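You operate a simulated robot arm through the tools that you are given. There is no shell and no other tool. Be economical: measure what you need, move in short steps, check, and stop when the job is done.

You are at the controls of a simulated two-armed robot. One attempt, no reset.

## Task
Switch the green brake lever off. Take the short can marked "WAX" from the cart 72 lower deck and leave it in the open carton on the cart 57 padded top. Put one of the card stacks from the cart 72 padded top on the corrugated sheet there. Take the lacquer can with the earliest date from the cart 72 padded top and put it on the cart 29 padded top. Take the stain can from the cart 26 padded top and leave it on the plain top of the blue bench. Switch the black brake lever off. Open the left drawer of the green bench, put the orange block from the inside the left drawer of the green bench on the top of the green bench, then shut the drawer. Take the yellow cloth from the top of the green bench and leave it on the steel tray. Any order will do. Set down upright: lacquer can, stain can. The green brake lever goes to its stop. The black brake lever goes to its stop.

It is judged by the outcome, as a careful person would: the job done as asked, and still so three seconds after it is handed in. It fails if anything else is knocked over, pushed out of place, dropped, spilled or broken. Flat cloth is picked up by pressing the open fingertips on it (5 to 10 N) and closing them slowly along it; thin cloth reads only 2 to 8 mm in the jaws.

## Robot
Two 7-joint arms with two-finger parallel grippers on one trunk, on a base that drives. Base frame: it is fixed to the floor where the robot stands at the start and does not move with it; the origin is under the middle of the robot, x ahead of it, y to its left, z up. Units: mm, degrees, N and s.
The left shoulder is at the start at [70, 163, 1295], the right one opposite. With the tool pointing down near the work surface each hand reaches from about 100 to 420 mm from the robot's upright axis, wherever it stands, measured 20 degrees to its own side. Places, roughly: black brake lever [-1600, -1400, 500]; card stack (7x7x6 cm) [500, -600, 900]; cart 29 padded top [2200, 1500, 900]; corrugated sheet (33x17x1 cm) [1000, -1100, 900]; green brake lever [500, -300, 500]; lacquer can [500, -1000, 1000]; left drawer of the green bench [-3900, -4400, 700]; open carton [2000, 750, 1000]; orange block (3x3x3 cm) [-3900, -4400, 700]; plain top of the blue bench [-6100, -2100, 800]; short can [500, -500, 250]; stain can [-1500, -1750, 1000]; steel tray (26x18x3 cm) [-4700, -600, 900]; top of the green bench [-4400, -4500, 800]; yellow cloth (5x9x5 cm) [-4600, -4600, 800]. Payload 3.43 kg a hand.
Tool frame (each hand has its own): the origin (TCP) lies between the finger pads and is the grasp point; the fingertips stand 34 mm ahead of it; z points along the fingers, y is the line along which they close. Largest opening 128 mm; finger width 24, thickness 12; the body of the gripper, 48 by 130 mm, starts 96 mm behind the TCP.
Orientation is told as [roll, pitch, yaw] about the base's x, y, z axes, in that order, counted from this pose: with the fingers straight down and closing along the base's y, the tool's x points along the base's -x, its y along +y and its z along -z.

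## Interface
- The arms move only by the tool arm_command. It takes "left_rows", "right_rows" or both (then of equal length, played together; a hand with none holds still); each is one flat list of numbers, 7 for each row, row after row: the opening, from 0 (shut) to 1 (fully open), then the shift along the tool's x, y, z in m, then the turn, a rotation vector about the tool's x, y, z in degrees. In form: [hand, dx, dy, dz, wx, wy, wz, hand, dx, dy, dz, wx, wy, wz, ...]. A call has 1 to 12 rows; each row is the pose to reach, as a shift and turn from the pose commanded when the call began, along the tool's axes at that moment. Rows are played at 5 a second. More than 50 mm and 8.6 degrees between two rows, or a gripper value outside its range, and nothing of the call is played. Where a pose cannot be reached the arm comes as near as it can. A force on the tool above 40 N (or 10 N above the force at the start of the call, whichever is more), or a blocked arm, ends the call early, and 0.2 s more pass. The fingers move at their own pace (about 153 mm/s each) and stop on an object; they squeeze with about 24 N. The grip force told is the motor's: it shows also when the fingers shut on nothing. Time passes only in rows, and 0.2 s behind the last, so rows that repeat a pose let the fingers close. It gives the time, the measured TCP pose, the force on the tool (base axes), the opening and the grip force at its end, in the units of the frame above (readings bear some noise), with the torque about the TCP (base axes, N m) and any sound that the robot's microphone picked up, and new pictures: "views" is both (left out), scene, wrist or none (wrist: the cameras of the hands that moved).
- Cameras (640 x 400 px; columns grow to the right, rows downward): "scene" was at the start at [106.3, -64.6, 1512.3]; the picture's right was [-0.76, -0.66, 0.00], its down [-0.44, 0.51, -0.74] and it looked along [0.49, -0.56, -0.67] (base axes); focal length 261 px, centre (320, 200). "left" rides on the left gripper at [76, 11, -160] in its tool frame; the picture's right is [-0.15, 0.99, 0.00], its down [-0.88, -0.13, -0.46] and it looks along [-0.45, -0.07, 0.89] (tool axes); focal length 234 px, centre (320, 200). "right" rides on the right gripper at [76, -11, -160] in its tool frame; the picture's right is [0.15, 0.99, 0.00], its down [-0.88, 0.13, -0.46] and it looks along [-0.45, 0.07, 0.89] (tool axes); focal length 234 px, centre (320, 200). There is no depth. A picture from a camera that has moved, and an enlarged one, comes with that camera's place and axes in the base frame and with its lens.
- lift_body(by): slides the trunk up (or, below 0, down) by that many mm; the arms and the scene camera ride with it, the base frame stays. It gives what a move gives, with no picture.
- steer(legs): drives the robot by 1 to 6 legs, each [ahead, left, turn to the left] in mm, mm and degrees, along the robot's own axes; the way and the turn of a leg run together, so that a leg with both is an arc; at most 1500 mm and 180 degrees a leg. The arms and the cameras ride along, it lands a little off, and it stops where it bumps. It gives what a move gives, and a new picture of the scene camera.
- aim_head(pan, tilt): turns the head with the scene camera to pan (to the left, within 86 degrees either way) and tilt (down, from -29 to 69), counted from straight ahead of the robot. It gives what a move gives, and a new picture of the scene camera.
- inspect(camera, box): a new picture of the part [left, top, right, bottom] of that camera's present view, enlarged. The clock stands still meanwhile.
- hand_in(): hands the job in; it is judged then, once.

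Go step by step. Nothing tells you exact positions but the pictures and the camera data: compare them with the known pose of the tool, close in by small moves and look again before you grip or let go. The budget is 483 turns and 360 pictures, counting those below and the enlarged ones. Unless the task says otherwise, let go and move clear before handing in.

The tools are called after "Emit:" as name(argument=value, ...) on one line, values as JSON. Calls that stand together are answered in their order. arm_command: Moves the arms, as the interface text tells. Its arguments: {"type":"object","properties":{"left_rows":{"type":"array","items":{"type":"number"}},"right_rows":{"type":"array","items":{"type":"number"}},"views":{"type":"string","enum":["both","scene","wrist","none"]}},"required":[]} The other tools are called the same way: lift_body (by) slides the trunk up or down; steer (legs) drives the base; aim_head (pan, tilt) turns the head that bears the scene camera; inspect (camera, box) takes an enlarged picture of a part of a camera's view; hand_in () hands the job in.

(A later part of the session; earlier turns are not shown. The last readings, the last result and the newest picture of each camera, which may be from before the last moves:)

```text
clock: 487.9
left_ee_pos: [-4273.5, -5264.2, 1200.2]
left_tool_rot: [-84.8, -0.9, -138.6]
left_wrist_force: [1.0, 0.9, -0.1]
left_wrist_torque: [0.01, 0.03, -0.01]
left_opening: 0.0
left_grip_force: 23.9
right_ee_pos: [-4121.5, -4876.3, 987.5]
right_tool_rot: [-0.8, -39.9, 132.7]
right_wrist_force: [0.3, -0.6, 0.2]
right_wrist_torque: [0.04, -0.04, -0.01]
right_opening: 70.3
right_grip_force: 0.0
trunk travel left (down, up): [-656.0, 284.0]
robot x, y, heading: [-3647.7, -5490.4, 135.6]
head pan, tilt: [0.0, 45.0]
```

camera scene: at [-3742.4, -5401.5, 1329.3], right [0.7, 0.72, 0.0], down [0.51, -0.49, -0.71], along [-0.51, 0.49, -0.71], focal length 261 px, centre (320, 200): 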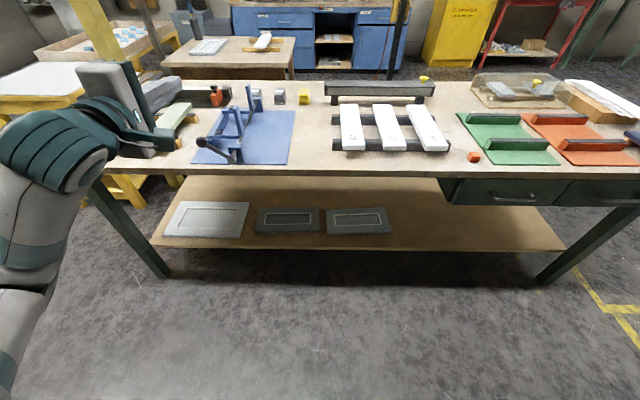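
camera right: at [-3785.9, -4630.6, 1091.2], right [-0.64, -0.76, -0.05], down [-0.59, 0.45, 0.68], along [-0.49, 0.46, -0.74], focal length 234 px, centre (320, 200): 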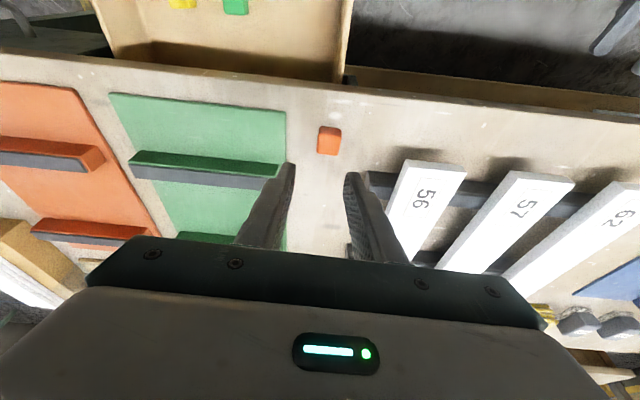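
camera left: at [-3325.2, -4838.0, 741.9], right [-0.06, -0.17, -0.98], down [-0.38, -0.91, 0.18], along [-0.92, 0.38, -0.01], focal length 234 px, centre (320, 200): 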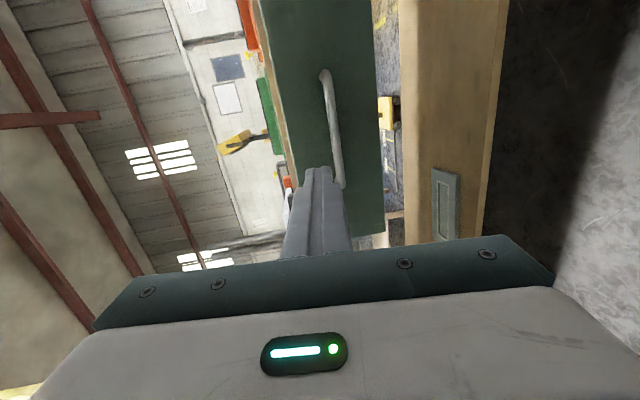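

The hand is tilted 40° at a reach of 771 mm. I'll slide left 198 mm, then drive in over the bench.

Emit:
steer(legs=[[0, 198, 0], [360, 0, 0]])

Emit:
inspect(camera="right", box=[0, 0, 640, 400])

```text
clock: 491.4
left_ee_pos: [-4669.4, -5153.0, 1199.2]
left_tool_rot: [-84.6, -0.8, -138.9]
left_wrist_force: [-0.5, 1.0, 0.2]
left_wrist_torque: [0.01, 0.0, -0.03]
left_opening: 0.1
left_grip_force: 24.4
right_ee_pos: [-4512.9, -4765.4, 986.4]
right_tool_rot: [-0.7, -39.8, 132.5]
right_wrist_force: [-0.7, -0.5, -0.3]
right_wrist_torque: [-0.02, 0.02, 0.0]
right_opening: 70.3
right_grip_force: 0.1
trunk travel left (down, up): [-656.0, 284.0]
robot x, y, heading: [-4043.7, -5387.4, 135.2]
head pan, tilt: [0.0, 45.0]
camera scene: at [-4137.9, -5292.2, 1389.2], right [0.7, 0.71, 0.0], down [0.5, -0.5, -0.71], along [-0.5, 0.5, -0.71], focal length 261 px, centre (320, 200)
```

scene: 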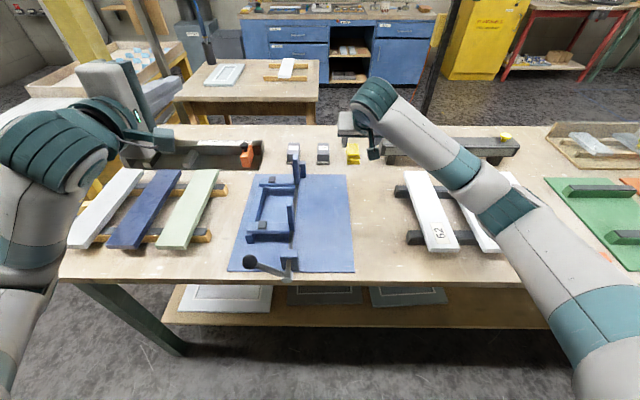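

```text
1.00 times, centred on (320, 200) of right (not enlarged: the box is as wide or as high as the picture)
camera zoom: at [-4398.5, -4879.7, 1061.1], right [-0.66, -0.75, -0.1], down [-0.36, 0.19, 0.91], along [-0.66, 0.64, -0.4], focal length 234 px, centre (320, 200)
```

zoom: 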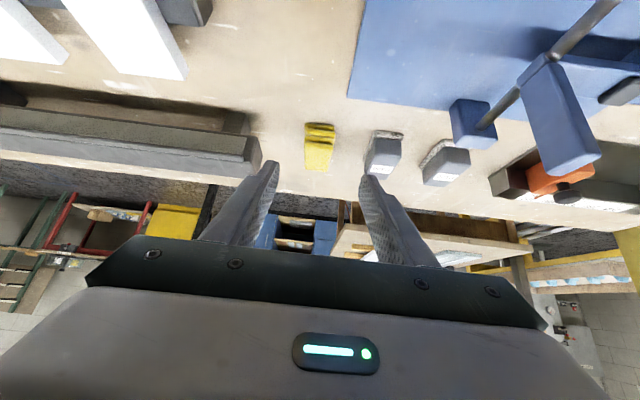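

The cloth is straight ahead, laterally aligned. I'll drive 70 mm further and lower 80 mm, then look again.

Emit:
steer(legs=[[70, 0, 0]])

Emit:
arm_command(right_rows=[0.55, 0.02, 0, 0.024, 0, 0, 0, 0.55, 0.04, 0, 0.048, 0, 0, 0, 0.55, 0.052, 0, 0.062, 0, 0, 0, 0.55, 0.052, 0, 0.062, 0, 0, 0], views="wrist")

Emit:
inspect(camera="right", box=[220, 80, 420, 220])

```text
clock: 492.4
left_ee_pos: [-4718.8, -5103.1, 1199.9]
left_tool_rot: [-84.6, -0.9, -138.9]
left_wrist_force: [-0.7, 0.8, -0.9]
left_wrist_torque: [0.02, 0.0, -0.03]
left_opening: 0.0
left_grip_force: 23.8
right_ee_pos: [-4563.8, -4716.6, 986.5]
right_tool_rot: [-0.7, -39.8, 132.5]
right_wrist_force: [0.3, -0.7, -0.7]
right_wrist_torque: [0.0, 0.02, 0.02]
right_opening: 70.3
right_grip_force: 0.0
trunk travel left (down, up): [-656.0, 284.0]
robot x, y, heading: [-4092.6, -5335.1, 135.5]
head pan, tilt: [0.0, 45.0]
camera scene: at [-4188.4, -5242.6, 1389.2], right [0.7, 0.71, 0.0], down [0.5, -0.5, -0.71], along [-0.5, 0.5, -0.71], focal length 261 px, centre (320, 200)
```

scene: 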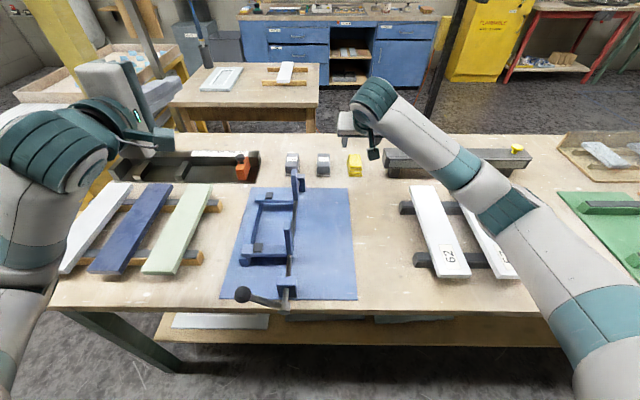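

```text
clock: 493.4
left_ee_pos: [-4718.0, -5103.8, 1201.2]
left_tool_rot: [-84.8, -0.8, -138.9]
left_wrist_force: [0.2, 0.3, 0.1]
left_wrist_torque: [-0.04, 0.03, 0.01]
left_opening: 0.1
left_grip_force: 24.0
right_ee_pos: [-4562.7, -4716.3, 905.7]
right_tool_rot: [-0.7, -39.8, 132.5]
right_wrist_force: [0.6, -0.6, -0.4]
right_wrist_torque: [0.0, 0.03, 0.0]
right_opening: 70.1
right_grip_force: 0.1
trunk travel left (down, up): [-656.0, 284.0]
robot x, y, heading: [-4096.4, -5334.8, 135.3]
head pan, tilt: [0.0, 45.0]
camera right: at [-4447.8, -4830.3, 979.2], right [-0.66, -0.75, -0.1], down [-0.36, 0.19, 0.91], along [-0.66, 0.64, -0.4], focal length 234 px, centre (320, 200)
```

right: 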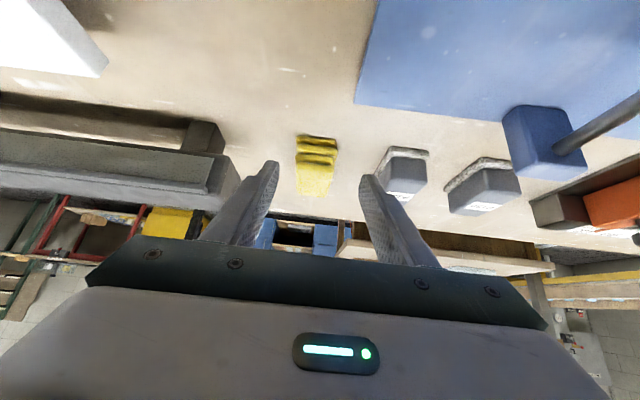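

```text
2.86 times, centred on (320, 150) of right
camera zoom: at [-4447.8, -4830.3, 979.2], right [-0.66, -0.75, -0.1], down [-0.36, 0.19, 0.91], along [-0.66, 0.64, -0.4], focal length 669 px, centre (320, 343)
```

zoom: 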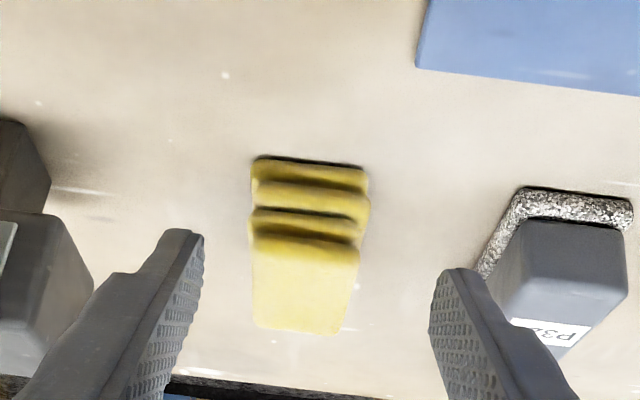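

The folded yellow cloth is about 50 mm wide, centred near (-4622,-4644). I'll close the distance with the base, then reach forward and down around it.

Emit:
steer(legs=[[45, 0, 0]])

Emit:
arm_command(right_rows=[0.55, -0.014, -0.003, 0.012, 0, 0, 0, 0.55, -0.0283, -0.006, 0.0238, 0, 0, 0, 0.55, -0.0283, -0.006, 0.0238, 0, 0, 0], views="wrist")

```text
clock: 494.3
left_ee_pos: [-4750.8, -5071.9, 1201.1]
left_tool_rot: [-84.7, -0.8, -138.7]
left_wrist_force: [-0.2, 1.0, -0.2]
left_wrist_torque: [0.02, 0.01, -0.03]
left_opening: 0.0
left_grip_force: 24.2
right_ee_pos: [-4594.8, -4685.1, 905.1]
right_tool_rot: [-0.7, -39.7, 132.5]
right_wrist_force: [-0.8, 0.8, 0.5]
right_wrist_torque: [-0.01, -0.03, 0.02]
right_opening: 70.5
right_grip_force: 0.1
trunk travel left (down, up): [-656.0, 284.0]
robot x, y, heading: [-4128.3, -5299.1, 135.3]
head pan, tilt: [0.0, 45.0]
camera scene: at [-4219.6, -5212.1, 1389.3], right [0.7, 0.71, 0.0], down [0.5, -0.5, -0.71], along [-0.5, 0.5, -0.71], focal length 261 px, centre (320, 200)
```

scene: 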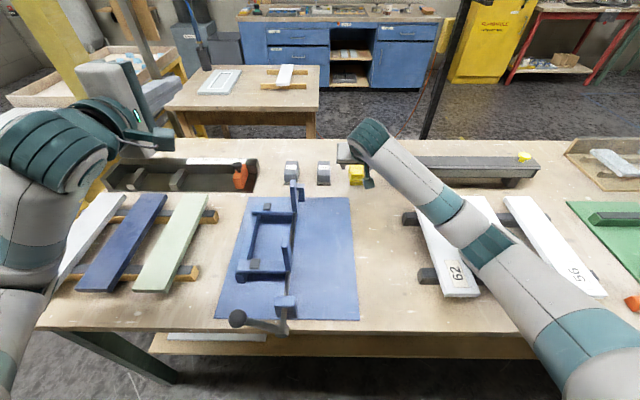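

```text
clock: 495.1
left_ee_pos: [-4749.3, -5073.3, 1201.1]
left_tool_rot: [-84.9, -0.9, -138.9]
left_wrist_force: [-0.4, 0.1, 0.6]
left_wrist_torque: [-0.01, -0.02, 0.0]
left_opening: 0.0
left_grip_force: 23.4
right_ee_pos: [-4613.2, -4656.7, 905.5]
right_tool_rot: [-0.7, -39.9, 132.4]
right_wrist_force: [-0.5, -0.4, -0.3]
right_wrist_torque: [-0.05, -0.02, 0.02]
right_opening: 69.9
right_grip_force: 0.1
trunk travel left (down, up): [-656.0, 284.0]
robot x, y, heading: [-4129.4, -5304.8, 135.4]
head pan, tilt: [0.0, 45.0]
camera right: at [-4500.4, -4769.2, 980.4], right [-0.66, -0.75, -0.1], down [-0.36, 0.19, 0.91], along [-0.66, 0.64, -0.4], focal length 234 px, centre (320, 200)
```

right: 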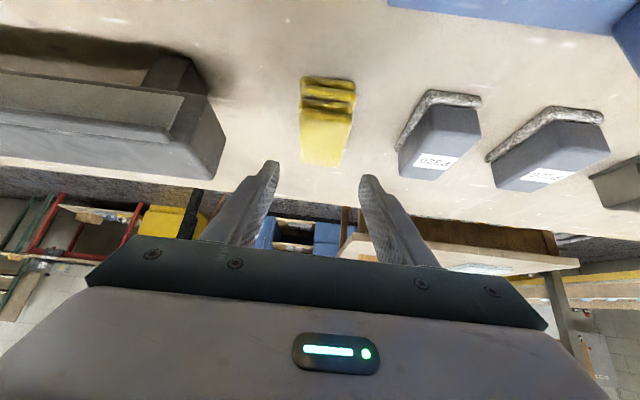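

Aligned above. I'll trim 5 mm left and descend around the cloth.

Emit:
arm_command(right_rows=[0.55, 0.01, 0.003, 0.012, 0, 0, 0, 0.55, 0.02, 0.005, 0.024, 0, 0, 0, 0.55, 0.03, 0.005, 0.036, 0, 0, 0, 0.55, 0.04, 0.005, 0.0475, 0, 0, 0, 0.55, 0.04, 0.005, 0.0475, 0, 0, 0], views="wrist")

Emit:
inspect(camera="right", box=[220, 60, 420, 260])

```text
clock: 496.3
left_ee_pos: [-4745.7, -5076.5, 1205.6]
left_tool_rot: [-85.1, -0.8, -138.7]
left_wrist_force: [-0.9, 0.5, -0.9]
left_wrist_torque: [0.01, -0.01, 0.03]
left_opening: 0.0
left_grip_force: 23.7
right_ee_pos: [-4614.4, -4659.9, 850.2]
right_tool_rot: [-0.9, -40.3, 132.6]
right_wrist_force: [-0.4, 0.4, 0.0]
right_wrist_torque: [0.04, 0.01, 0.0]
right_opening: 70.3
right_grip_force: 0.1
trunk travel left (down, up): [-656.0, 284.0]
robot x, y, heading: [-4122.9, -5301.4, 135.5]
head pan, tilt: [0.0, 45.0]
camera right: at [-4499.1, -4773.9, 923.2], right [-0.66, -0.74, -0.1], down [-0.36, 0.19, 0.92], along [-0.66, 0.64, -0.39], focal length 234 px, centre (320, 200)
```

right: 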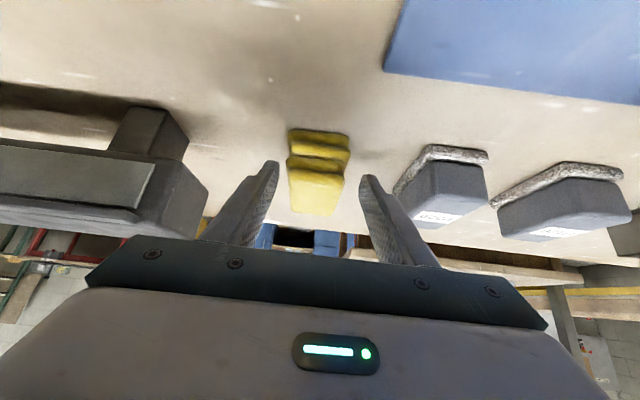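

```text
2.00 times, centred on (320, 160) of right
camera zoom: at [-4499.1, -4773.9, 923.2], right [-0.66, -0.74, -0.1], down [-0.36, 0.19, 0.92], along [-0.66, 0.64, -0.39], focal length 468 px, centre (320, 280)
```

zoom: 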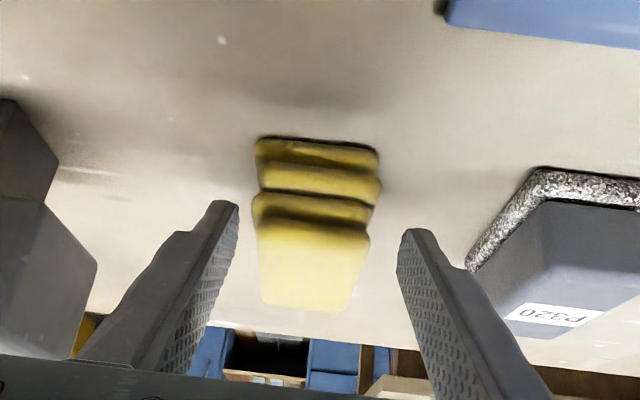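

The readings hint that the arm may be touching something. I'll check the scene view.

Emit:
inspect(camera="scene", box=[300, 100, 640, 380])

```text
1.43 times, centred on (470, 240) of scene
camera zoom: at [-4214.7, -5218.4, 1390.7], right [0.7, 0.71, 0.0], down [0.5, -0.49, -0.71], along [-0.51, 0.5, -0.7], focal length 373 px, centre (106, 143)
```

zoom: 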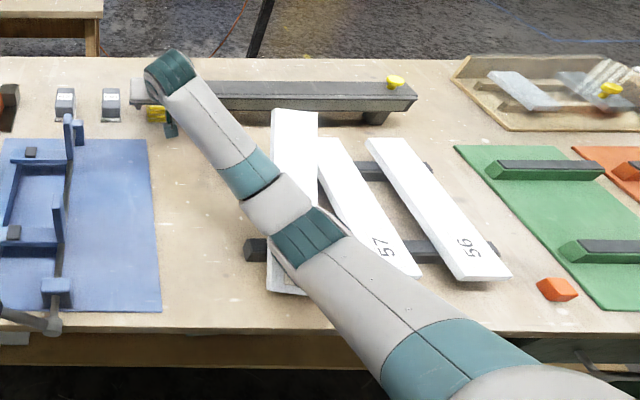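

The right elbow is pressing on white strip "62". I'll raise back up the way I came, straight away, and check it.

Emit:
arm_command(right_rows=[0.55, -0.01, 0, -0.012, 0, 0, 0, 0.55, -0.02, 0, -0.024, 0, 0, 0, 0.55, -0.03, 0, -0.036, 0, 0, 0, 0.55, -0.045, 0, -0.054, 0, 0, 0], views="scene")

Emit:
inspect(camera="scene", box=[360, 150, 640, 350])

```text
clock: 497.3
left_ee_pos: [-4751.0, -5075.0, 1200.4]
left_tool_rot: [-84.8, -0.8, -138.7]
left_wrist_force: [0.1, 0.1, 1.5]
left_wrist_torque: [-0.04, 0.02, -0.03]
left_opening: 0.0
left_grip_force: 23.7
right_ee_pos: [-4621.3, -4660.5, 914.9]
right_tool_rot: [-0.5, -39.8, 132.7]
right_wrist_force: [-0.8, -0.3, -0.1]
right_wrist_torque: [0.01, 0.02, 0.0]
right_opening: 70.4
right_grip_force: 0.1
trunk travel left (down, up): [-656.0, 284.0]
robot x, y, heading: [-4126.8, -5302.1, 135.8]
head pan, tilt: [0.0, 45.0]
camera scene: at [-4219.9, -5213.8, 1389.0], right [0.7, 0.71, 0.0], down [0.51, -0.49, -0.71], along [-0.51, 0.5, -0.71], focal length 261 px, centre (320, 200)
```

scene: 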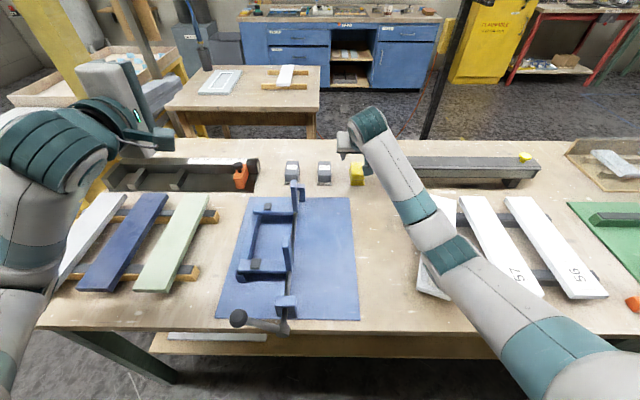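

```text
2.00 times, centred on (500, 250) of scene
camera zoom: at [-4219.9, -5213.8, 1389.0], right [0.7, 0.71, 0.0], down [0.51, -0.49, -0.71], along [-0.51, 0.5, -0.71], focal length 522 px, centre (-40, 100)
```

zoom: 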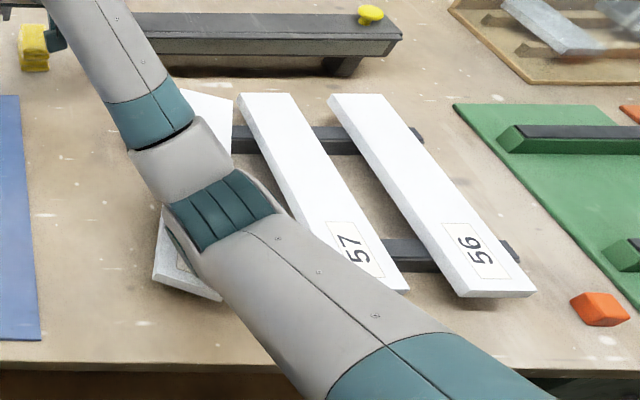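

Strip "62" has been knocked askew. I'll raise the arm clear, back off, and look at it so I can put it back.

Emit:
arm_command(right_rows=[0.55, -0.025, 0, -0.03, 0, 0, 0, 0.55, -0.05, 0, -0.06, 0, 0, 0, 0.55, -0.075, 0, -0.09, 0, 0, 0, 0.55, -0.1, 0, -0.12, 0, 0, 0], views="none")

Emit:
steer(legs=[[-350, 0, 0]])

Emit:
aim_head(pan=-5, tilt=45)

```text
clock: 498.3
left_ee_pos: [-4750.0, -5073.7, 1201.3]
left_tool_rot: [-84.9, -0.8, -138.8]
left_wrist_force: [0.4, 0.2, -0.8]
left_wrist_torque: [-0.01, 0.03, -0.01]
left_opening: 0.0
left_grip_force: 23.7
right_ee_pos: [-4621.0, -4659.8, 1068.7]
right_tool_rot: [-0.7, -39.8, 132.5]
right_wrist_force: [0.1, -0.4, 0.5]
right_wrist_torque: [0.0, 0.01, 0.0]
right_opening: 70.3
right_grip_force: 0.0
trunk travel left (down, up): [-656.0, 284.0]
robot x, y, heading: [-4127.4, -5302.5, 135.7]
head pan, tilt: [0.0, 45.0]
```

```text
clock: 500.6
left_ee_pos: [-4499.9, -5316.4, 1200.6]
left_tool_rot: [-84.7, -0.9, -139.0]
left_wrist_force: [-0.2, 0.9, 0.6]
left_wrist_torque: [-0.02, 0.01, -0.04]
left_opening: 0.0
left_grip_force: 23.9
right_ee_pos: [-4371.3, -4904.2, 1069.3]
right_tool_rot: [-0.7, -39.9, 132.3]
right_wrist_force: [0.3, 0.6, -0.1]
right_wrist_torque: [0.0, -0.01, -0.02]
right_opening: 70.4
right_grip_force: 0.1
trunk travel left (down, up): [-656.0, 284.0]
robot x, y, heading: [-3878.6, -5551.8, 135.1]
head pan, tilt: [0.0, 45.0]
camera scene: at [-3969.7, -5457.8, 1389.3], right [0.7, 0.71, 0.0], down [0.5, -0.5, -0.71], along [-0.5, 0.5, -0.71], focal length 261 px, centre (320, 200)
```

scene: 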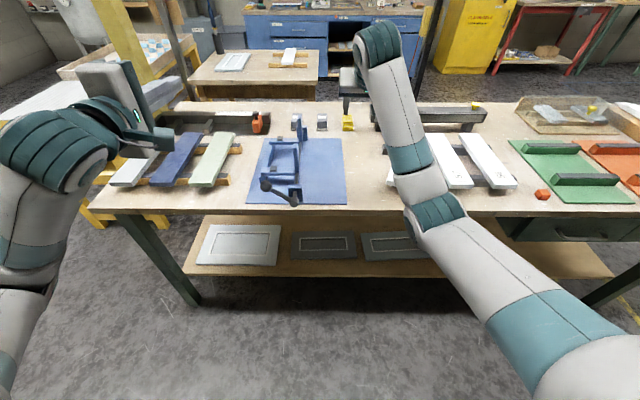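

```text
clock: 501.2
left_ee_pos: [-4499.1, -5315.8, 1199.6]
left_tool_rot: [-84.7, -0.9, -139.0]
left_wrist_force: [-0.4, 0.1, 0.0]
left_wrist_torque: [0.0, 0.05, 0.01]
left_opening: 0.1
left_grip_force: 24.0
right_ee_pos: [-4370.4, -4902.9, 1070.7]
right_tool_rot: [-0.7, -39.9, 132.3]
right_wrist_force: [0.2, -0.2, -0.3]
right_wrist_torque: [0.01, -0.03, 0.0]
right_opening: 70.3
right_grip_force: 0.0
trunk travel left (down, up): [-656.0, 284.0]
robot x, y, heading: [-3876.5, -5549.8, 135.3]
head pan, tilt: [-5.0, 45.0]
camera scene: at [-3964.4, -5453.0, 1389.3], right [0.76, 0.65, 0.0], down [0.46, -0.54, -0.71], along [-0.46, 0.54, -0.71], focal length 261 px, centre (320, 200)
```

scene: 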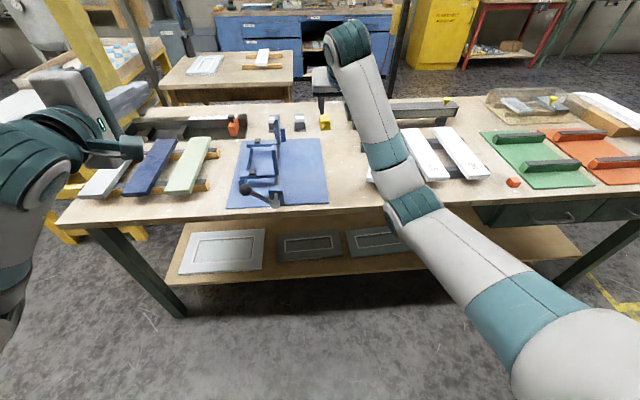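

Emit:
steer(legs=[[-60, -380, 0]])

Emit:
inspect(camera="scene", box=[160, 70, 420, 230])

```text
clock: 503.7
left_ee_pos: [-4190.1, -5085.7, 1200.6]
left_tool_rot: [-84.7, -0.9, -139.2]
left_wrist_force: [-0.6, 1.0, 0.4]
left_wrist_torque: [-0.05, -0.03, 0.0]
left_opening: 0.0
left_grip_force: 24.4
right_ee_pos: [-4057.9, -4672.5, 1068.8]
right_tool_rot: [-0.7, -39.9, 132.2]
right_wrist_force: [0.0, 0.3, -0.1]
right_wrist_torque: [-0.03, 0.01, -0.01]
right_opening: 70.3
right_grip_force: 0.1
trunk travel left (down, up): [-656.0, 284.0]
robot x, y, heading: [-3567.1, -5319.5, 135.4]
head pan, tilt: [-5.0, 45.0]
camera scene: at [-3653.4, -5223.1, 1389.3], right [0.76, 0.65, 0.0], down [0.46, -0.54, -0.71], along [-0.46, 0.54, -0.71], focal length 261 px, centre (320, 200)
```

scene: 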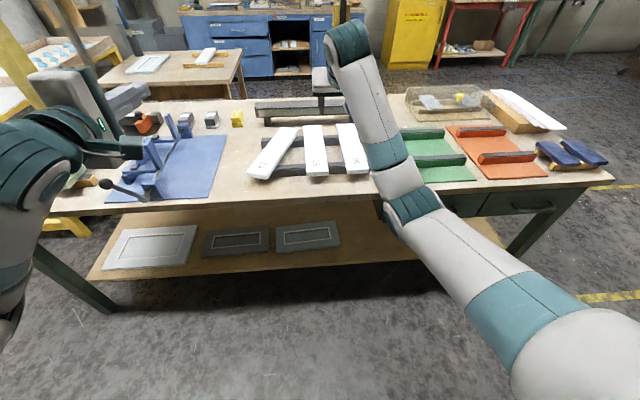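

```text
2.46 times, centred on (290, 150) of scene
camera zoom: at [-3653.4, -5223.1, 1389.3], right [0.76, 0.65, 0.0], down [0.46, -0.54, -0.71], along [-0.46, 0.54, -0.71], focal length 643 px, centre (394, 323)
```

zoom: 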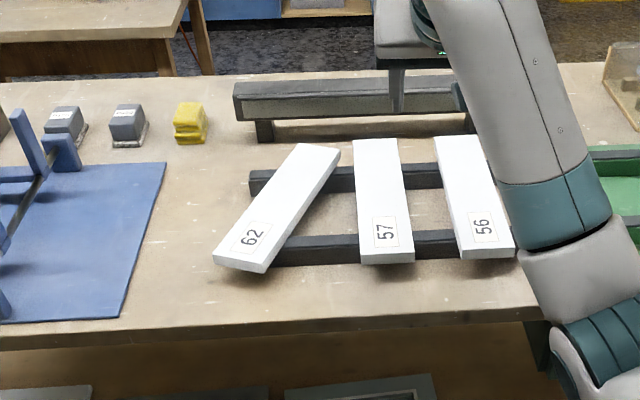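

Strip "62" is still on its rails but rotated about 21°. I can restore it: its centre barely moved. First I'll fold the left hand back to pointing down and tuck it in.

Emit:
arm_command(left_rows=[0.3, 0, 0, 0, 0, 0, 8, 0.3, 0, 0, 0, 0, 0, 16, 0.3, 0, 0, 0, 0, 0, 24, 0.3, 0, 0, 0, 0, 0, 32, 0.3, 0, 0, 0, 0, 0, 40, 0.3, 0, 0, 0, 0, 0, 48, 0.3, 0, 0, 0, 0, 0, 56, 0.3, 0, 0, 0, 0, 0, 64, 0.3, 0, 0, 0, 0, 0, 72, 0.3, 0, 0, 0, 0, 0, 80, 0.3, 0, 0, 0, 0, 0, 85, 0.3, 0, 0, 0, 0, 0, 85], views="none")

Emit:
arm_command(left_rows=[0.5, 0, 0, -0.02, 0, 8, 0, 0.5, 0, 0, -0.05, 0, 16, 0, 0.5, 0, 0, -0.08, 0, 24, 0, 0.5, 0, 0, -0.11, 0, 32, 0, 0.5, 0, 0, -0.14, 0, 40, 0, 0.5, 0, 0, -0.17, 0, 48, 0, 0.5, 0, 0, -0.2, 0, 56, 0, 0.5, 0, 0, -0.23, 0, 64, 0, 0.5, 0, 0, -0.26, 0, 72, 0, 0.5, 0, 0, -0.29, 0, 80, 0, 0.5, 0, 0, -0.32, 0, 85, 0, 0.5, 0, 0, -0.34, 0, 85, 0], views="none")

```text
clock: 506.3
left_ee_pos: [-4191.9, -5085.0, 1201.4]
left_tool_rot: [-37.5, -83.3, 168.6]
left_wrist_force: [0.2, 0.3, 0.3]
left_wrist_torque: [0.02, 0.03, -0.04]
left_opening: 38.5
left_grip_force: 0.0
right_ee_pos: [-4058.0, -4673.2, 1069.6]
right_tool_rot: [-0.7, -39.8, 132.2]
right_wrist_force: [0.5, -0.3, 0.1]
right_wrist_torque: [0.03, 0.0, 0.01]
right_opening: 70.3
right_grip_force: 0.0
trunk travel left (down, up): [-656.0, 284.0]
robot x, y, heading: [-3564.8, -5317.6, 135.3]
head pan, tilt: [-5.0, 45.0]
```

```text
clock: 508.9
left_ee_pos: [-3966.4, -5342.4, 1231.1]
left_tool_rot: [-4.2, 0.3, 131.4]
left_wrist_force: [1.0, -0.2, 0.4]
left_wrist_torque: [0.04, 0.0, -0.01]
left_opening: 63.8
left_grip_force: 0.0
left hand out of reach, approached as far as the arm can: row 1, 2, 3, 4
right_ee_pos: [-4058.2, -4674.4, 1069.5]
right_tool_rot: [-0.7, -39.8, 132.2]
right_wrist_force: [0.3, 0.2, -0.7]
right_wrist_torque: [0.0, -0.01, 0.01]
right_opening: 70.4
right_grip_force: 0.1
trunk travel left (down, up): [-656.0, 284.0]
robot x, y, heading: [-3567.4, -5321.3, 135.8]
head pan, tilt: [-5.0, 45.0]
```

Left hand tucked. Now I'll bring the right hand to vertical and turn it to match the strip.

Emit:
arm_command(right_rows=[0.6, 0.02, 0, -0.03, 0, 7, 0, 0.65, 0.04, 0, -0.06, 0, 14, 0, 0.7, 0.06, 0, -0.09, 0, 21, 0, 0.7, 0.08, 0, -0.12, 0, 28, 0, 0.7, 0.1, 0, -0.15, 0, 34, 0, 0.7, 0.115, 0, -0.175, 0, 39.8, 0], views="none")

Emit:
arm_command(right_rows=[0.7, 0, 0, 0, 0, 0, 6, 0.7, 0, 0, 0, 0, 0, 12, 0.7, 0, 0, 0, 0, 0, 18.3, 0.7, 0, 0, 0, 0, 0, 18.3], views="wrist")

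```text
clock: 510.3
left_ee_pos: [-3966.2, -5342.0, 1231.8]
left_tool_rot: [-4.1, 0.3, 131.3]
left_wrist_force: [0.8, 0.0, 0.2]
left_wrist_torque: [0.0, 0.03, 0.01]
left_opening: 64.2
left_grip_force: 0.1
right_ee_pos: [-3922.6, -4824.1, 1129.5]
right_tool_rot: [-0.6, 0.1, 131.8]
right_wrist_force: [0.9, 0.3, 0.5]
right_wrist_torque: [0.0, -0.01, -0.02]
right_opening: 89.6
right_grip_force: 0.0
trunk travel left (down, up): [-656.0, 284.0]
robot x, y, heading: [-3565.1, -5321.7, 135.2]
head pan, tilt: [-5.0, 45.0]
```

```text
clock: 511.3
left_ee_pos: [-3966.2, -5342.6, 1231.4]
left_tool_rot: [-4.1, 0.3, 131.2]
left_wrist_force: [-0.2, -0.2, -0.3]
left_wrist_torque: [0.0, -0.01, 0.01]
left_opening: 64.3
left_grip_force: 0.0
right_ee_pos: [-3925.7, -4823.0, 1130.5]
right_tool_rot: [-0.5, -0.2, 113.4]
right_wrist_force: [0.3, -0.5, 0.5]
right_wrist_torque: [0.0, -0.03, -0.02]
right_opening: 89.7
right_grip_force: 0.0
trunk travel left (down, up): [-656.0, 284.0]
robot x, y, heading: [-3567.1, -5320.4, 135.0]
head pan, tilt: [-5.0, 45.0]
camera right: at [-3886.7, -4891.4, 1289.3], right [-0.85, -0.53, -0.01], down [-0.47, 0.75, 0.46], along [-0.23, 0.39, -0.89], focal length 234 px, centre (320, 200)
```

right: 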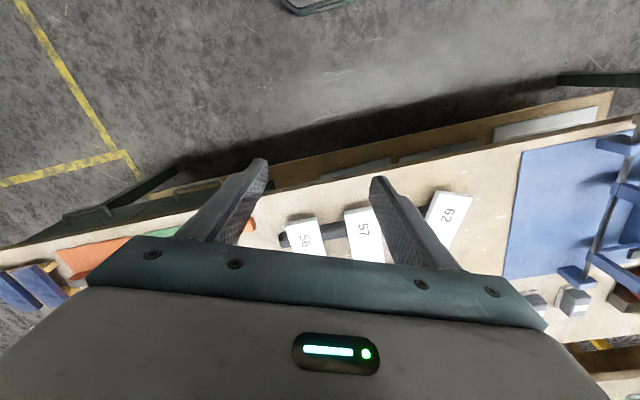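

Emit:
steer(legs=[[290, 195, 0]])

Emit:
inspect(camera="right", box=[160, 50, 480, 250])

```text
clock: 513.5
left_ee_pos: [-4307.2, -5278.3, 1232.1]
left_tool_rot: [-4.1, 0.3, 131.2]
left_wrist_force: [0.9, 0.2, -0.1]
left_wrist_torque: [-0.01, 0.04, -0.02]
left_opening: 64.2
left_grip_force: 0.1
right_ee_pos: [-4265.5, -4758.6, 1129.9]
right_tool_rot: [-0.5, -0.2, 113.5]
right_wrist_force: [0.1, -0.3, 0.0]
right_wrist_torque: [0.01, -0.02, -0.03]
right_opening: 89.3
right_grip_force: 0.0
trunk travel left (down, up): [-656.0, 284.0]
robot x, y, heading: [-3906.0, -5258.2, 135.0]
head pan, tilt: [-5.0, 45.0]
camera scene: at [-3995.2, -5158.4, 1389.3], right [0.76, 0.64, 0.0], down [0.46, -0.54, -0.71], along [-0.46, 0.54, -0.71], focal length 261 px, centre (320, 200)
```

scene: 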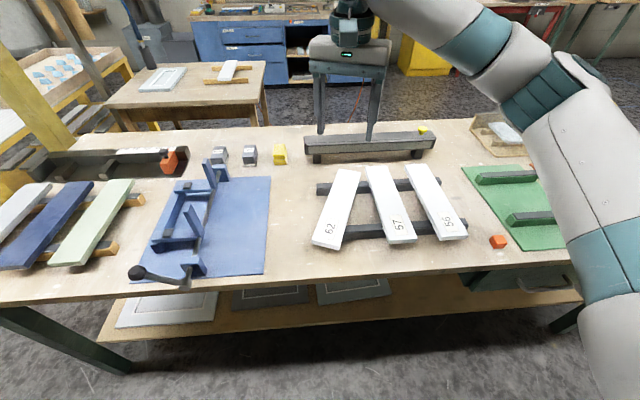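

```text
2.00 times, centred on (320, 150) of right
camera zoom: at [-4227.9, -4826.0, 1289.4], right [-0.85, -0.53, -0.01], down [-0.47, 0.75, 0.46], along [-0.23, 0.39, -0.89], focal length 468 px, centre (320, 300)
```

zoom: 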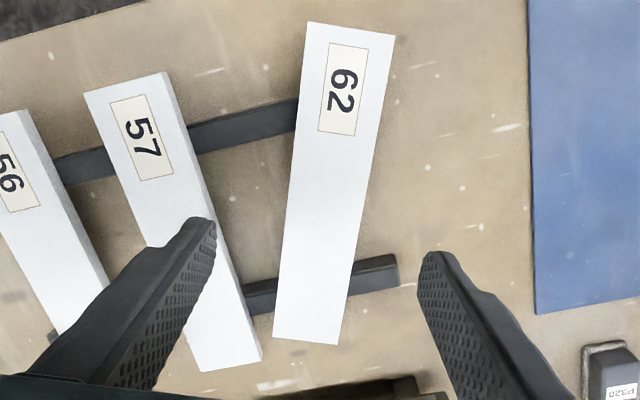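

I can see strip 62 clearly: it needs a +21° turn about almost the same centre. I'll move over its centre and lower.

Emit:
arm_command(right_rows=[0.75, -0.025, 0.005, 0, 0, 0, 0, 0.75, -0.0486, 0.01, 0, 0, 0, 0, 0.75, -0.0486, 0.01, 0, 0, 0, 0], views="none")

Emit:
lift_body(by=-190)

Emit:
inspect(camera="right", box=[160, 50, 480, 250])

Emit:
inspect(camera="scene", box=[240, 60, 560, 260])

```text
clock: 514.3
left_ee_pos: [-4306.7, -5277.2, 1230.7]
left_tool_rot: [-4.1, 0.3, 131.3]
left_wrist_force: [-0.2, -0.2, 0.9]
left_wrist_torque: [0.0, 0.01, 0.03]
left_opening: 64.2
left_grip_force: 0.0
right_ee_pos: [-4295.5, -4717.0, 1130.0]
right_tool_rot: [-0.4, -0.2, 113.4]
right_wrist_force: [0.4, -0.1, 0.9]
right_wrist_torque: [0.02, 0.01, -0.02]
right_opening: 95.9
right_grip_force: 0.0
trunk travel left (down, up): [-656.0, 284.0]
robot x, y, heading: [-3907.0, -5257.4, 134.7]
head pan, tilt: [-5.0, 45.0]
```

```text
clock: 516.4
left_ee_pos: [-4307.8, -5277.1, 1042.2]
left_tool_rot: [-4.0, 0.4, 131.3]
left_wrist_force: [-0.5, 0.0, 1.0]
left_wrist_torque: [-0.04, 0.0, -0.06]
left_opening: 64.0
left_grip_force: 0.1
right_ee_pos: [-4295.4, -4717.1, 941.3]
right_tool_rot: [-0.5, -0.3, 113.4]
right_wrist_force: [0.2, -0.2, -0.3]
right_wrist_torque: [-0.02, -0.01, 0.01]
right_opening: 96.1
right_grip_force: 0.0
trunk travel left (down, up): [-466.0, 474.0]
robot x, y, heading: [-3909.2, -5257.6, 135.3]
head pan, tilt: [-5.0, 45.0]
```

```text
2.00 times, centred on (320, 150) of right
camera zoom: at [-4257.2, -4784.4, 1099.7], right [-0.85, -0.53, -0.01], down [-0.47, 0.75, 0.46], along [-0.23, 0.39, -0.89], focal length 468 px, centre (320, 300)
```

zoom: 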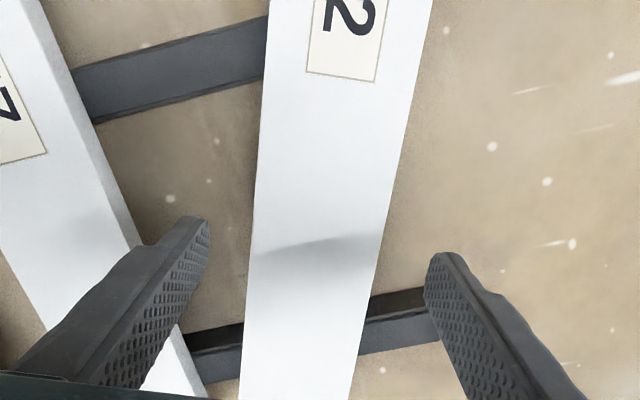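

```text
2.00 times, centred on (400, 160) of scene
camera zoom: at [-3995.2, -5158.5, 1199.4], right [0.76, 0.64, 0.0], down [0.46, -0.54, -0.71], along [-0.46, 0.54, -0.71], focal length 522 px, centre (160, 280)
```

zoom: 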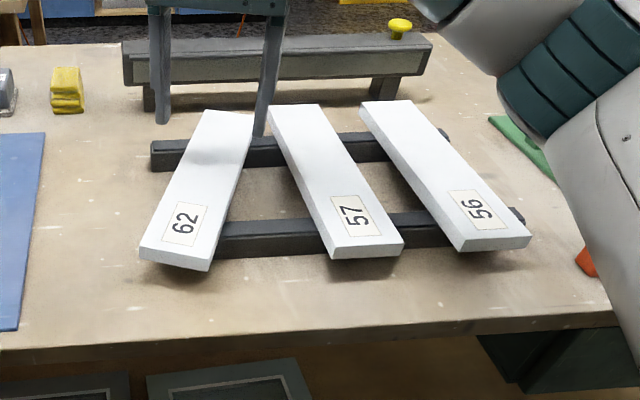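

The gaps on both sides are fine. I'll descend 60 mm and close on the strip.

Emit:
arm_command(right_rows=[0.75, 0, 0, 0.02, 0, 0, 0, 0.75, 0, 0, 0.04, 0, 0, 0, 0.75, 0, 0, 0.058, 0, 0, 0, 0.65, 0, 0, 0.058, 0, 0, 0, 0.5, 0, 0, 0.058, 0, 0, 0, 0.4, 0, 0, 0.058, 0, 0, 0, 0.4, 0, 0, 0.058, 0, 0, 0], views="wrist")

```text
clock: 518.0
left_ee_pos: [-4308.6, -5277.2, 1040.9]
left_tool_rot: [-4.1, 0.2, 131.3]
left_wrist_force: [0.6, -0.3, 0.0]
left_wrist_torque: [-0.01, 0.01, 0.01]
left_opening: 64.4
left_grip_force: 0.0
right_ee_pos: [-4294.7, -4715.6, 880.9]
right_tool_rot: [-0.5, -0.1, 113.3]
right_wrist_force: [0.7, -0.2, 0.5]
right_wrist_torque: [0.04, 0.04, 0.06]
right_opening: 71.8
right_grip_force: 23.3
trunk travel left (down, up): [-466.0, 474.0]
robot x, y, heading: [-3909.5, -5261.0, 135.3]
head pan, tilt: [-5.0, 45.0]
camera right: at [-4256.6, -4784.2, 1040.7], right [-0.85, -0.53, -0.01], down [-0.47, 0.75, 0.46], along [-0.23, 0.39, -0.89], focal length 234 px, centre (320, 200)
```

right: 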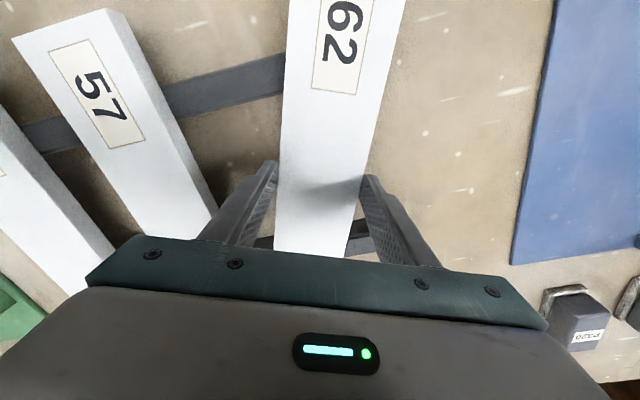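

Gripped. I'll lift 20 mm, turn it 21° back in line with its neighbours, and set it down.

Emit:
arm_command(right_rows=[0.4, 0, 0, -0.01, 0, 0, 0, 0.4, 0, 0, -0.022, 0, 0, 0, 0.4, -0.002, -0.002, -0.022, 0, 0, -5.3, 0.4, -0.004, -0.004, -0.022, 0, 0, -10.6, 0.4, -0.006, -0.005, -0.022, 0, 0, -16, 0.4, -0.0076, -0.0057, -0.022, 0, 0, -21.3, 0.4, -0.0076, -0.0057, -0.022, 0, 0, -21.3], views="wrist")

Emit:
inspect(camera="scene", box=[240, 60, 560, 260])

```text
clock: 519.6
left_ee_pos: [-4309.5, -5277.5, 1039.8]
left_tool_rot: [-4.1, 0.2, 131.3]
left_wrist_force: [0.3, 0.4, 0.2]
left_wrist_torque: [-0.02, -0.02, 0.01]
left_opening: 64.1
left_grip_force: 0.1
right_ee_pos: [-4293.3, -4706.8, 905.1]
right_tool_rot: [-0.5, 0.0, 134.8]
right_wrist_force: [0.0, -0.5, -3.3]
right_wrist_torque: [0.0, 0.0, 0.01]
right_opening: 71.9
right_grip_force: 23.8
trunk travel left (down, up): [-466.0, 474.0]
robot x, y, heading: [-3909.0, -5255.9, 135.2]
head pan, tilt: [-5.0, 45.0]
camera right: at [-4233.7, -4755.6, 1063.9], right [-0.6, -0.8, -0.01], down [-0.72, 0.53, 0.45], along [-0.36, 0.28, -0.89], focal length 234 px, centre (320, 200)
```

right: 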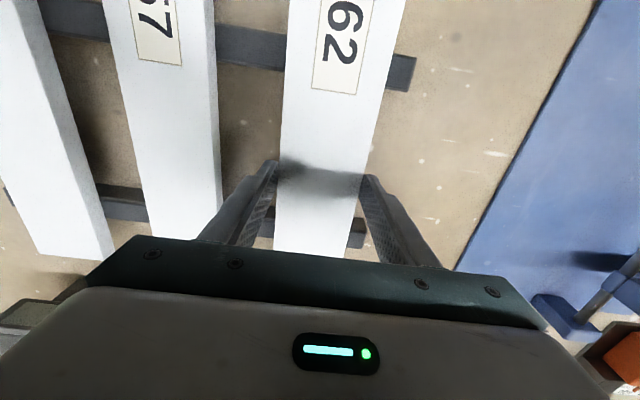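

```text
2.00 times, centred on (400, 160) of scene
camera zoom: at [-3995.6, -5158.1, 1199.2], right [0.76, 0.64, 0.0], down [0.46, -0.54, -0.71], along [-0.46, 0.54, -0.71], focal length 522 px, centre (160, 280)
```

zoom: 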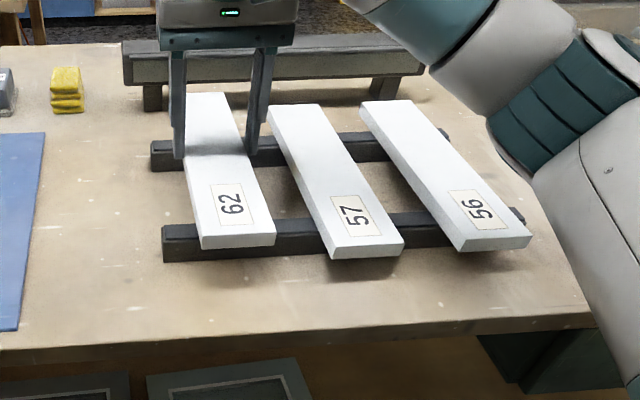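

Aligned with its neighbours. I'll lower it onto the rails and release.

Emit:
arm_command(right_rows=[0.4, 0, 0, 0.01, 0, 0, 0, 0.4, 0, 0, 0.018, 0, 0, 0, 0.4, 0, 0, 0.0235, 0, 0, 0, 0.4, 0, 0, 0.0245, 0, 0, 0, 0.6, 0, 0, 0.0235, 0, 0, 0, 0.72, 0, 0, 0.0235, 0, 0, 0, 0.72, 0, 0, -0.02, 0, 0, 0, 0.72, 0, 0, -0.06, 0, 0, 0, 0.72, 0, 0, -0.1, 0, 0, 0, 0.72, 0, 0, -0.14, 0, 0, 0], views="wrist")

Emit:
inspect(camera="scene", box=[240, 60, 560, 260])

```text
clock: 521.8
left_ee_pos: [-4307.0, -5277.9, 1041.5]
left_tool_rot: [-4.2, 0.2, 131.4]
left_wrist_force: [-0.4, 0.2, -0.1]
left_wrist_torque: [0.04, 0.01, -0.01]
left_opening: 64.0
left_grip_force: 0.1
right_ee_pos: [-4292.2, -4708.6, 1044.6]
right_tool_rot: [-0.6, 0.0, 134.6]
right_wrist_force: [-0.8, 0.4, 0.3]
right_wrist_torque: [0.02, 0.0, 0.0]
right_opening: 92.0
right_grip_force: 0.2
trunk travel left (down, up): [-466.0, 474.0]
robot x, y, heading: [-3908.5, -5254.2, 134.9]
head pan, tilt: [-5.0, 45.0]
camera right: at [-4233.7, -4756.2, 1204.4], right [-0.6, -0.8, -0.01], down [-0.72, 0.53, 0.45], along [-0.36, 0.28, -0.89], focal length 234 px, centre (320, 200)
```

right: 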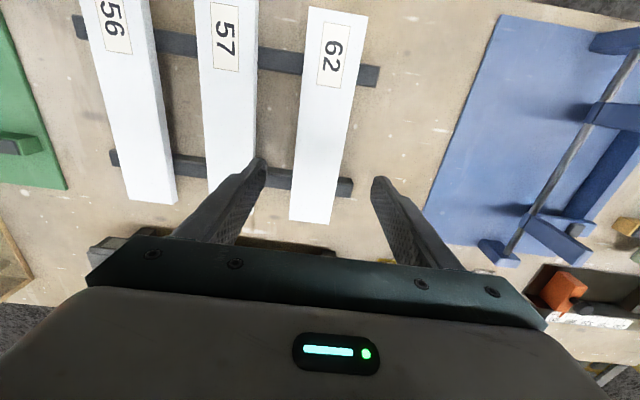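

```text
2.00 times, centred on (400, 160) of scene
camera zoom: at [-3995.1, -5159.6, 1199.3], right [0.76, 0.64, 0.0], down [0.46, -0.54, -0.71], along [-0.46, 0.54, -0.71], focal length 522 px, centre (160, 280)
```

zoom: 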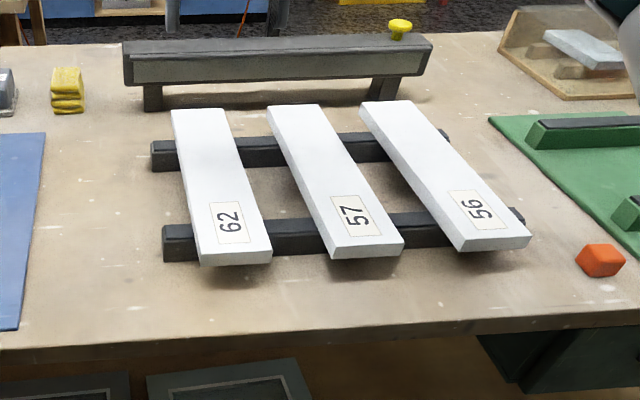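

Strip 62 is back in place. For the cloth I'll keep the trunk low so the elbow rides high. I'll tilt and extend from here and check the elbow height.

Emit:
arm_command(right_rows=[0.6, -0.02, 0, 0, 0, -7, 0, 0.55, -0.045, 0, 0.01, 0, -14, 0, 0.55, -0.07, 0, 0.02, 0, -21, 0, 0.55, -0.09, 0, 0.02, 0, -28, 0, 0.55, -0.11, 0, 0.02, 0, -35, 0, 0.55, -0.11, 0, 0.02, 0, -35, 0], views="scene")

```text
clock: 523.2
left_ee_pos: [-4309.3, -5277.4, 1041.3]
left_tool_rot: [-4.1, 0.3, 131.3]
left_wrist_force: [0.3, 0.5, -0.6]
left_wrist_torque: [0.01, 0.01, 0.0]
left_opening: 63.8
left_grip_force: 0.1
right_ee_pos: [-4371.9, -4631.5, 1023.9]
right_tool_rot: [-0.6, -35.1, 135.1]
right_wrist_force: [-1.1, -0.9, 1.0]
right_wrist_torque: [0.01, -0.01, 0.03]
right_opening: 70.3
right_grip_force: 0.1
trunk travel left (down, up): [-466.0, 474.0]
robot x, y, heading: [-3907.4, -5255.6, 135.1]
head pan, tilt: [-5.0, 45.0]
camera scene: at [-3995.3, -5158.7, 1199.3], right [0.76, 0.64, 0.0], down [0.46, -0.54, -0.71], along [-0.46, 0.54, -0.71], focal length 261 px, centre (320, 200)
```

scene: 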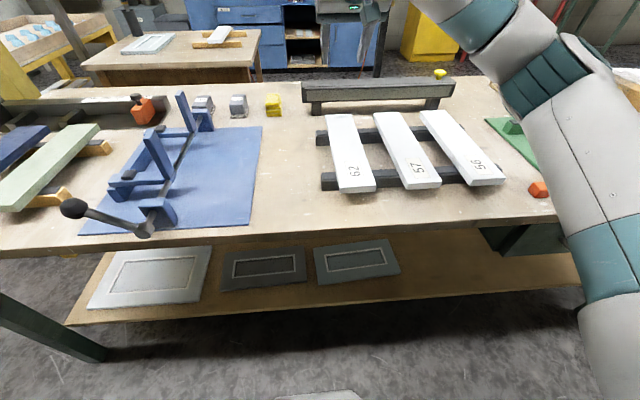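

The elbow now rides high. I'll drive to bring the hand over the cloth.

Emit:
steer(legs=[[0, 197, 0], [105, 0, 0]])

Emit:
inspect(camera="right", box=[160, 50, 480, 250])

```text
clock: 525.6
left_ee_pos: [-4524.1, -5341.1, 1041.1]
left_tool_rot: [-4.1, 0.2, 131.3]
left_wrist_force: [-0.8, 1.2, -0.7]
left_wrist_torque: [-0.03, 0.01, -0.01]
left_opening: 64.0
left_grip_force: 0.1
right_ee_pos: [-4587.7, -4694.0, 1022.8]
right_tool_rot: [-0.6, -34.9, 135.0]
right_wrist_force: [0.0, 1.3, 0.0]
right_wrist_torque: [-0.01, 0.02, 0.04]
right_opening: 70.3
right_grip_force: 0.2
trunk travel left (down, up): [-466.0, 474.0]
robot x, y, heading: [-4126.7, -5321.8, 135.1]
head pan, tilt: [-5.0, 45.0]
camera scene: at [-4211.8, -5222.6, 1199.2], right [0.76, 0.64, 0.0], down [0.46, -0.54, -0.71], along [-0.46, 0.54, -0.71], focal length 261 px, centre (320, 200)
```

scene: 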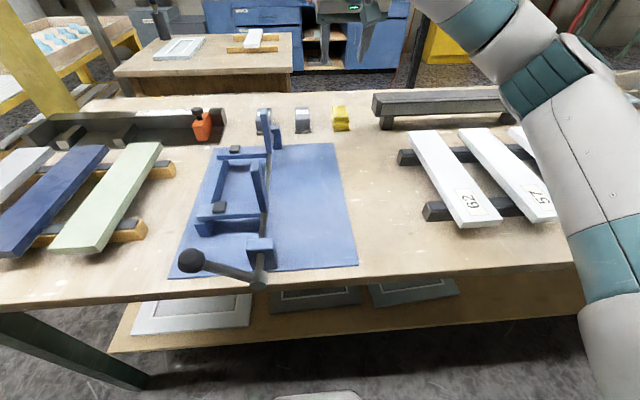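

```text
2.00 times, centred on (320, 150) of right
camera zoom: at [-4474.0, -4798.3, 1110.3], right [-0.62, -0.78, -0.09], down [-0.42, 0.23, 0.88], along [-0.66, 0.58, -0.47], focal length 468 px, centre (320, 300)
```

zoom: 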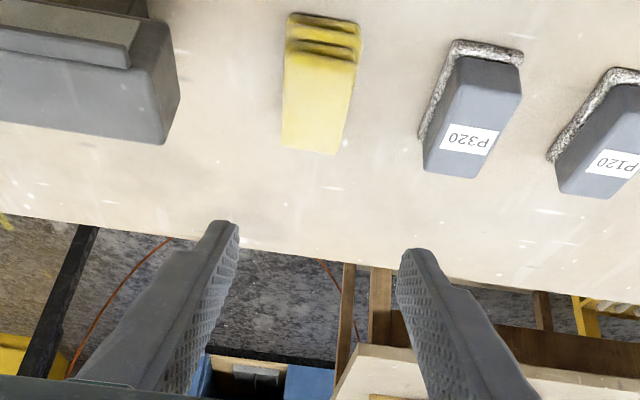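

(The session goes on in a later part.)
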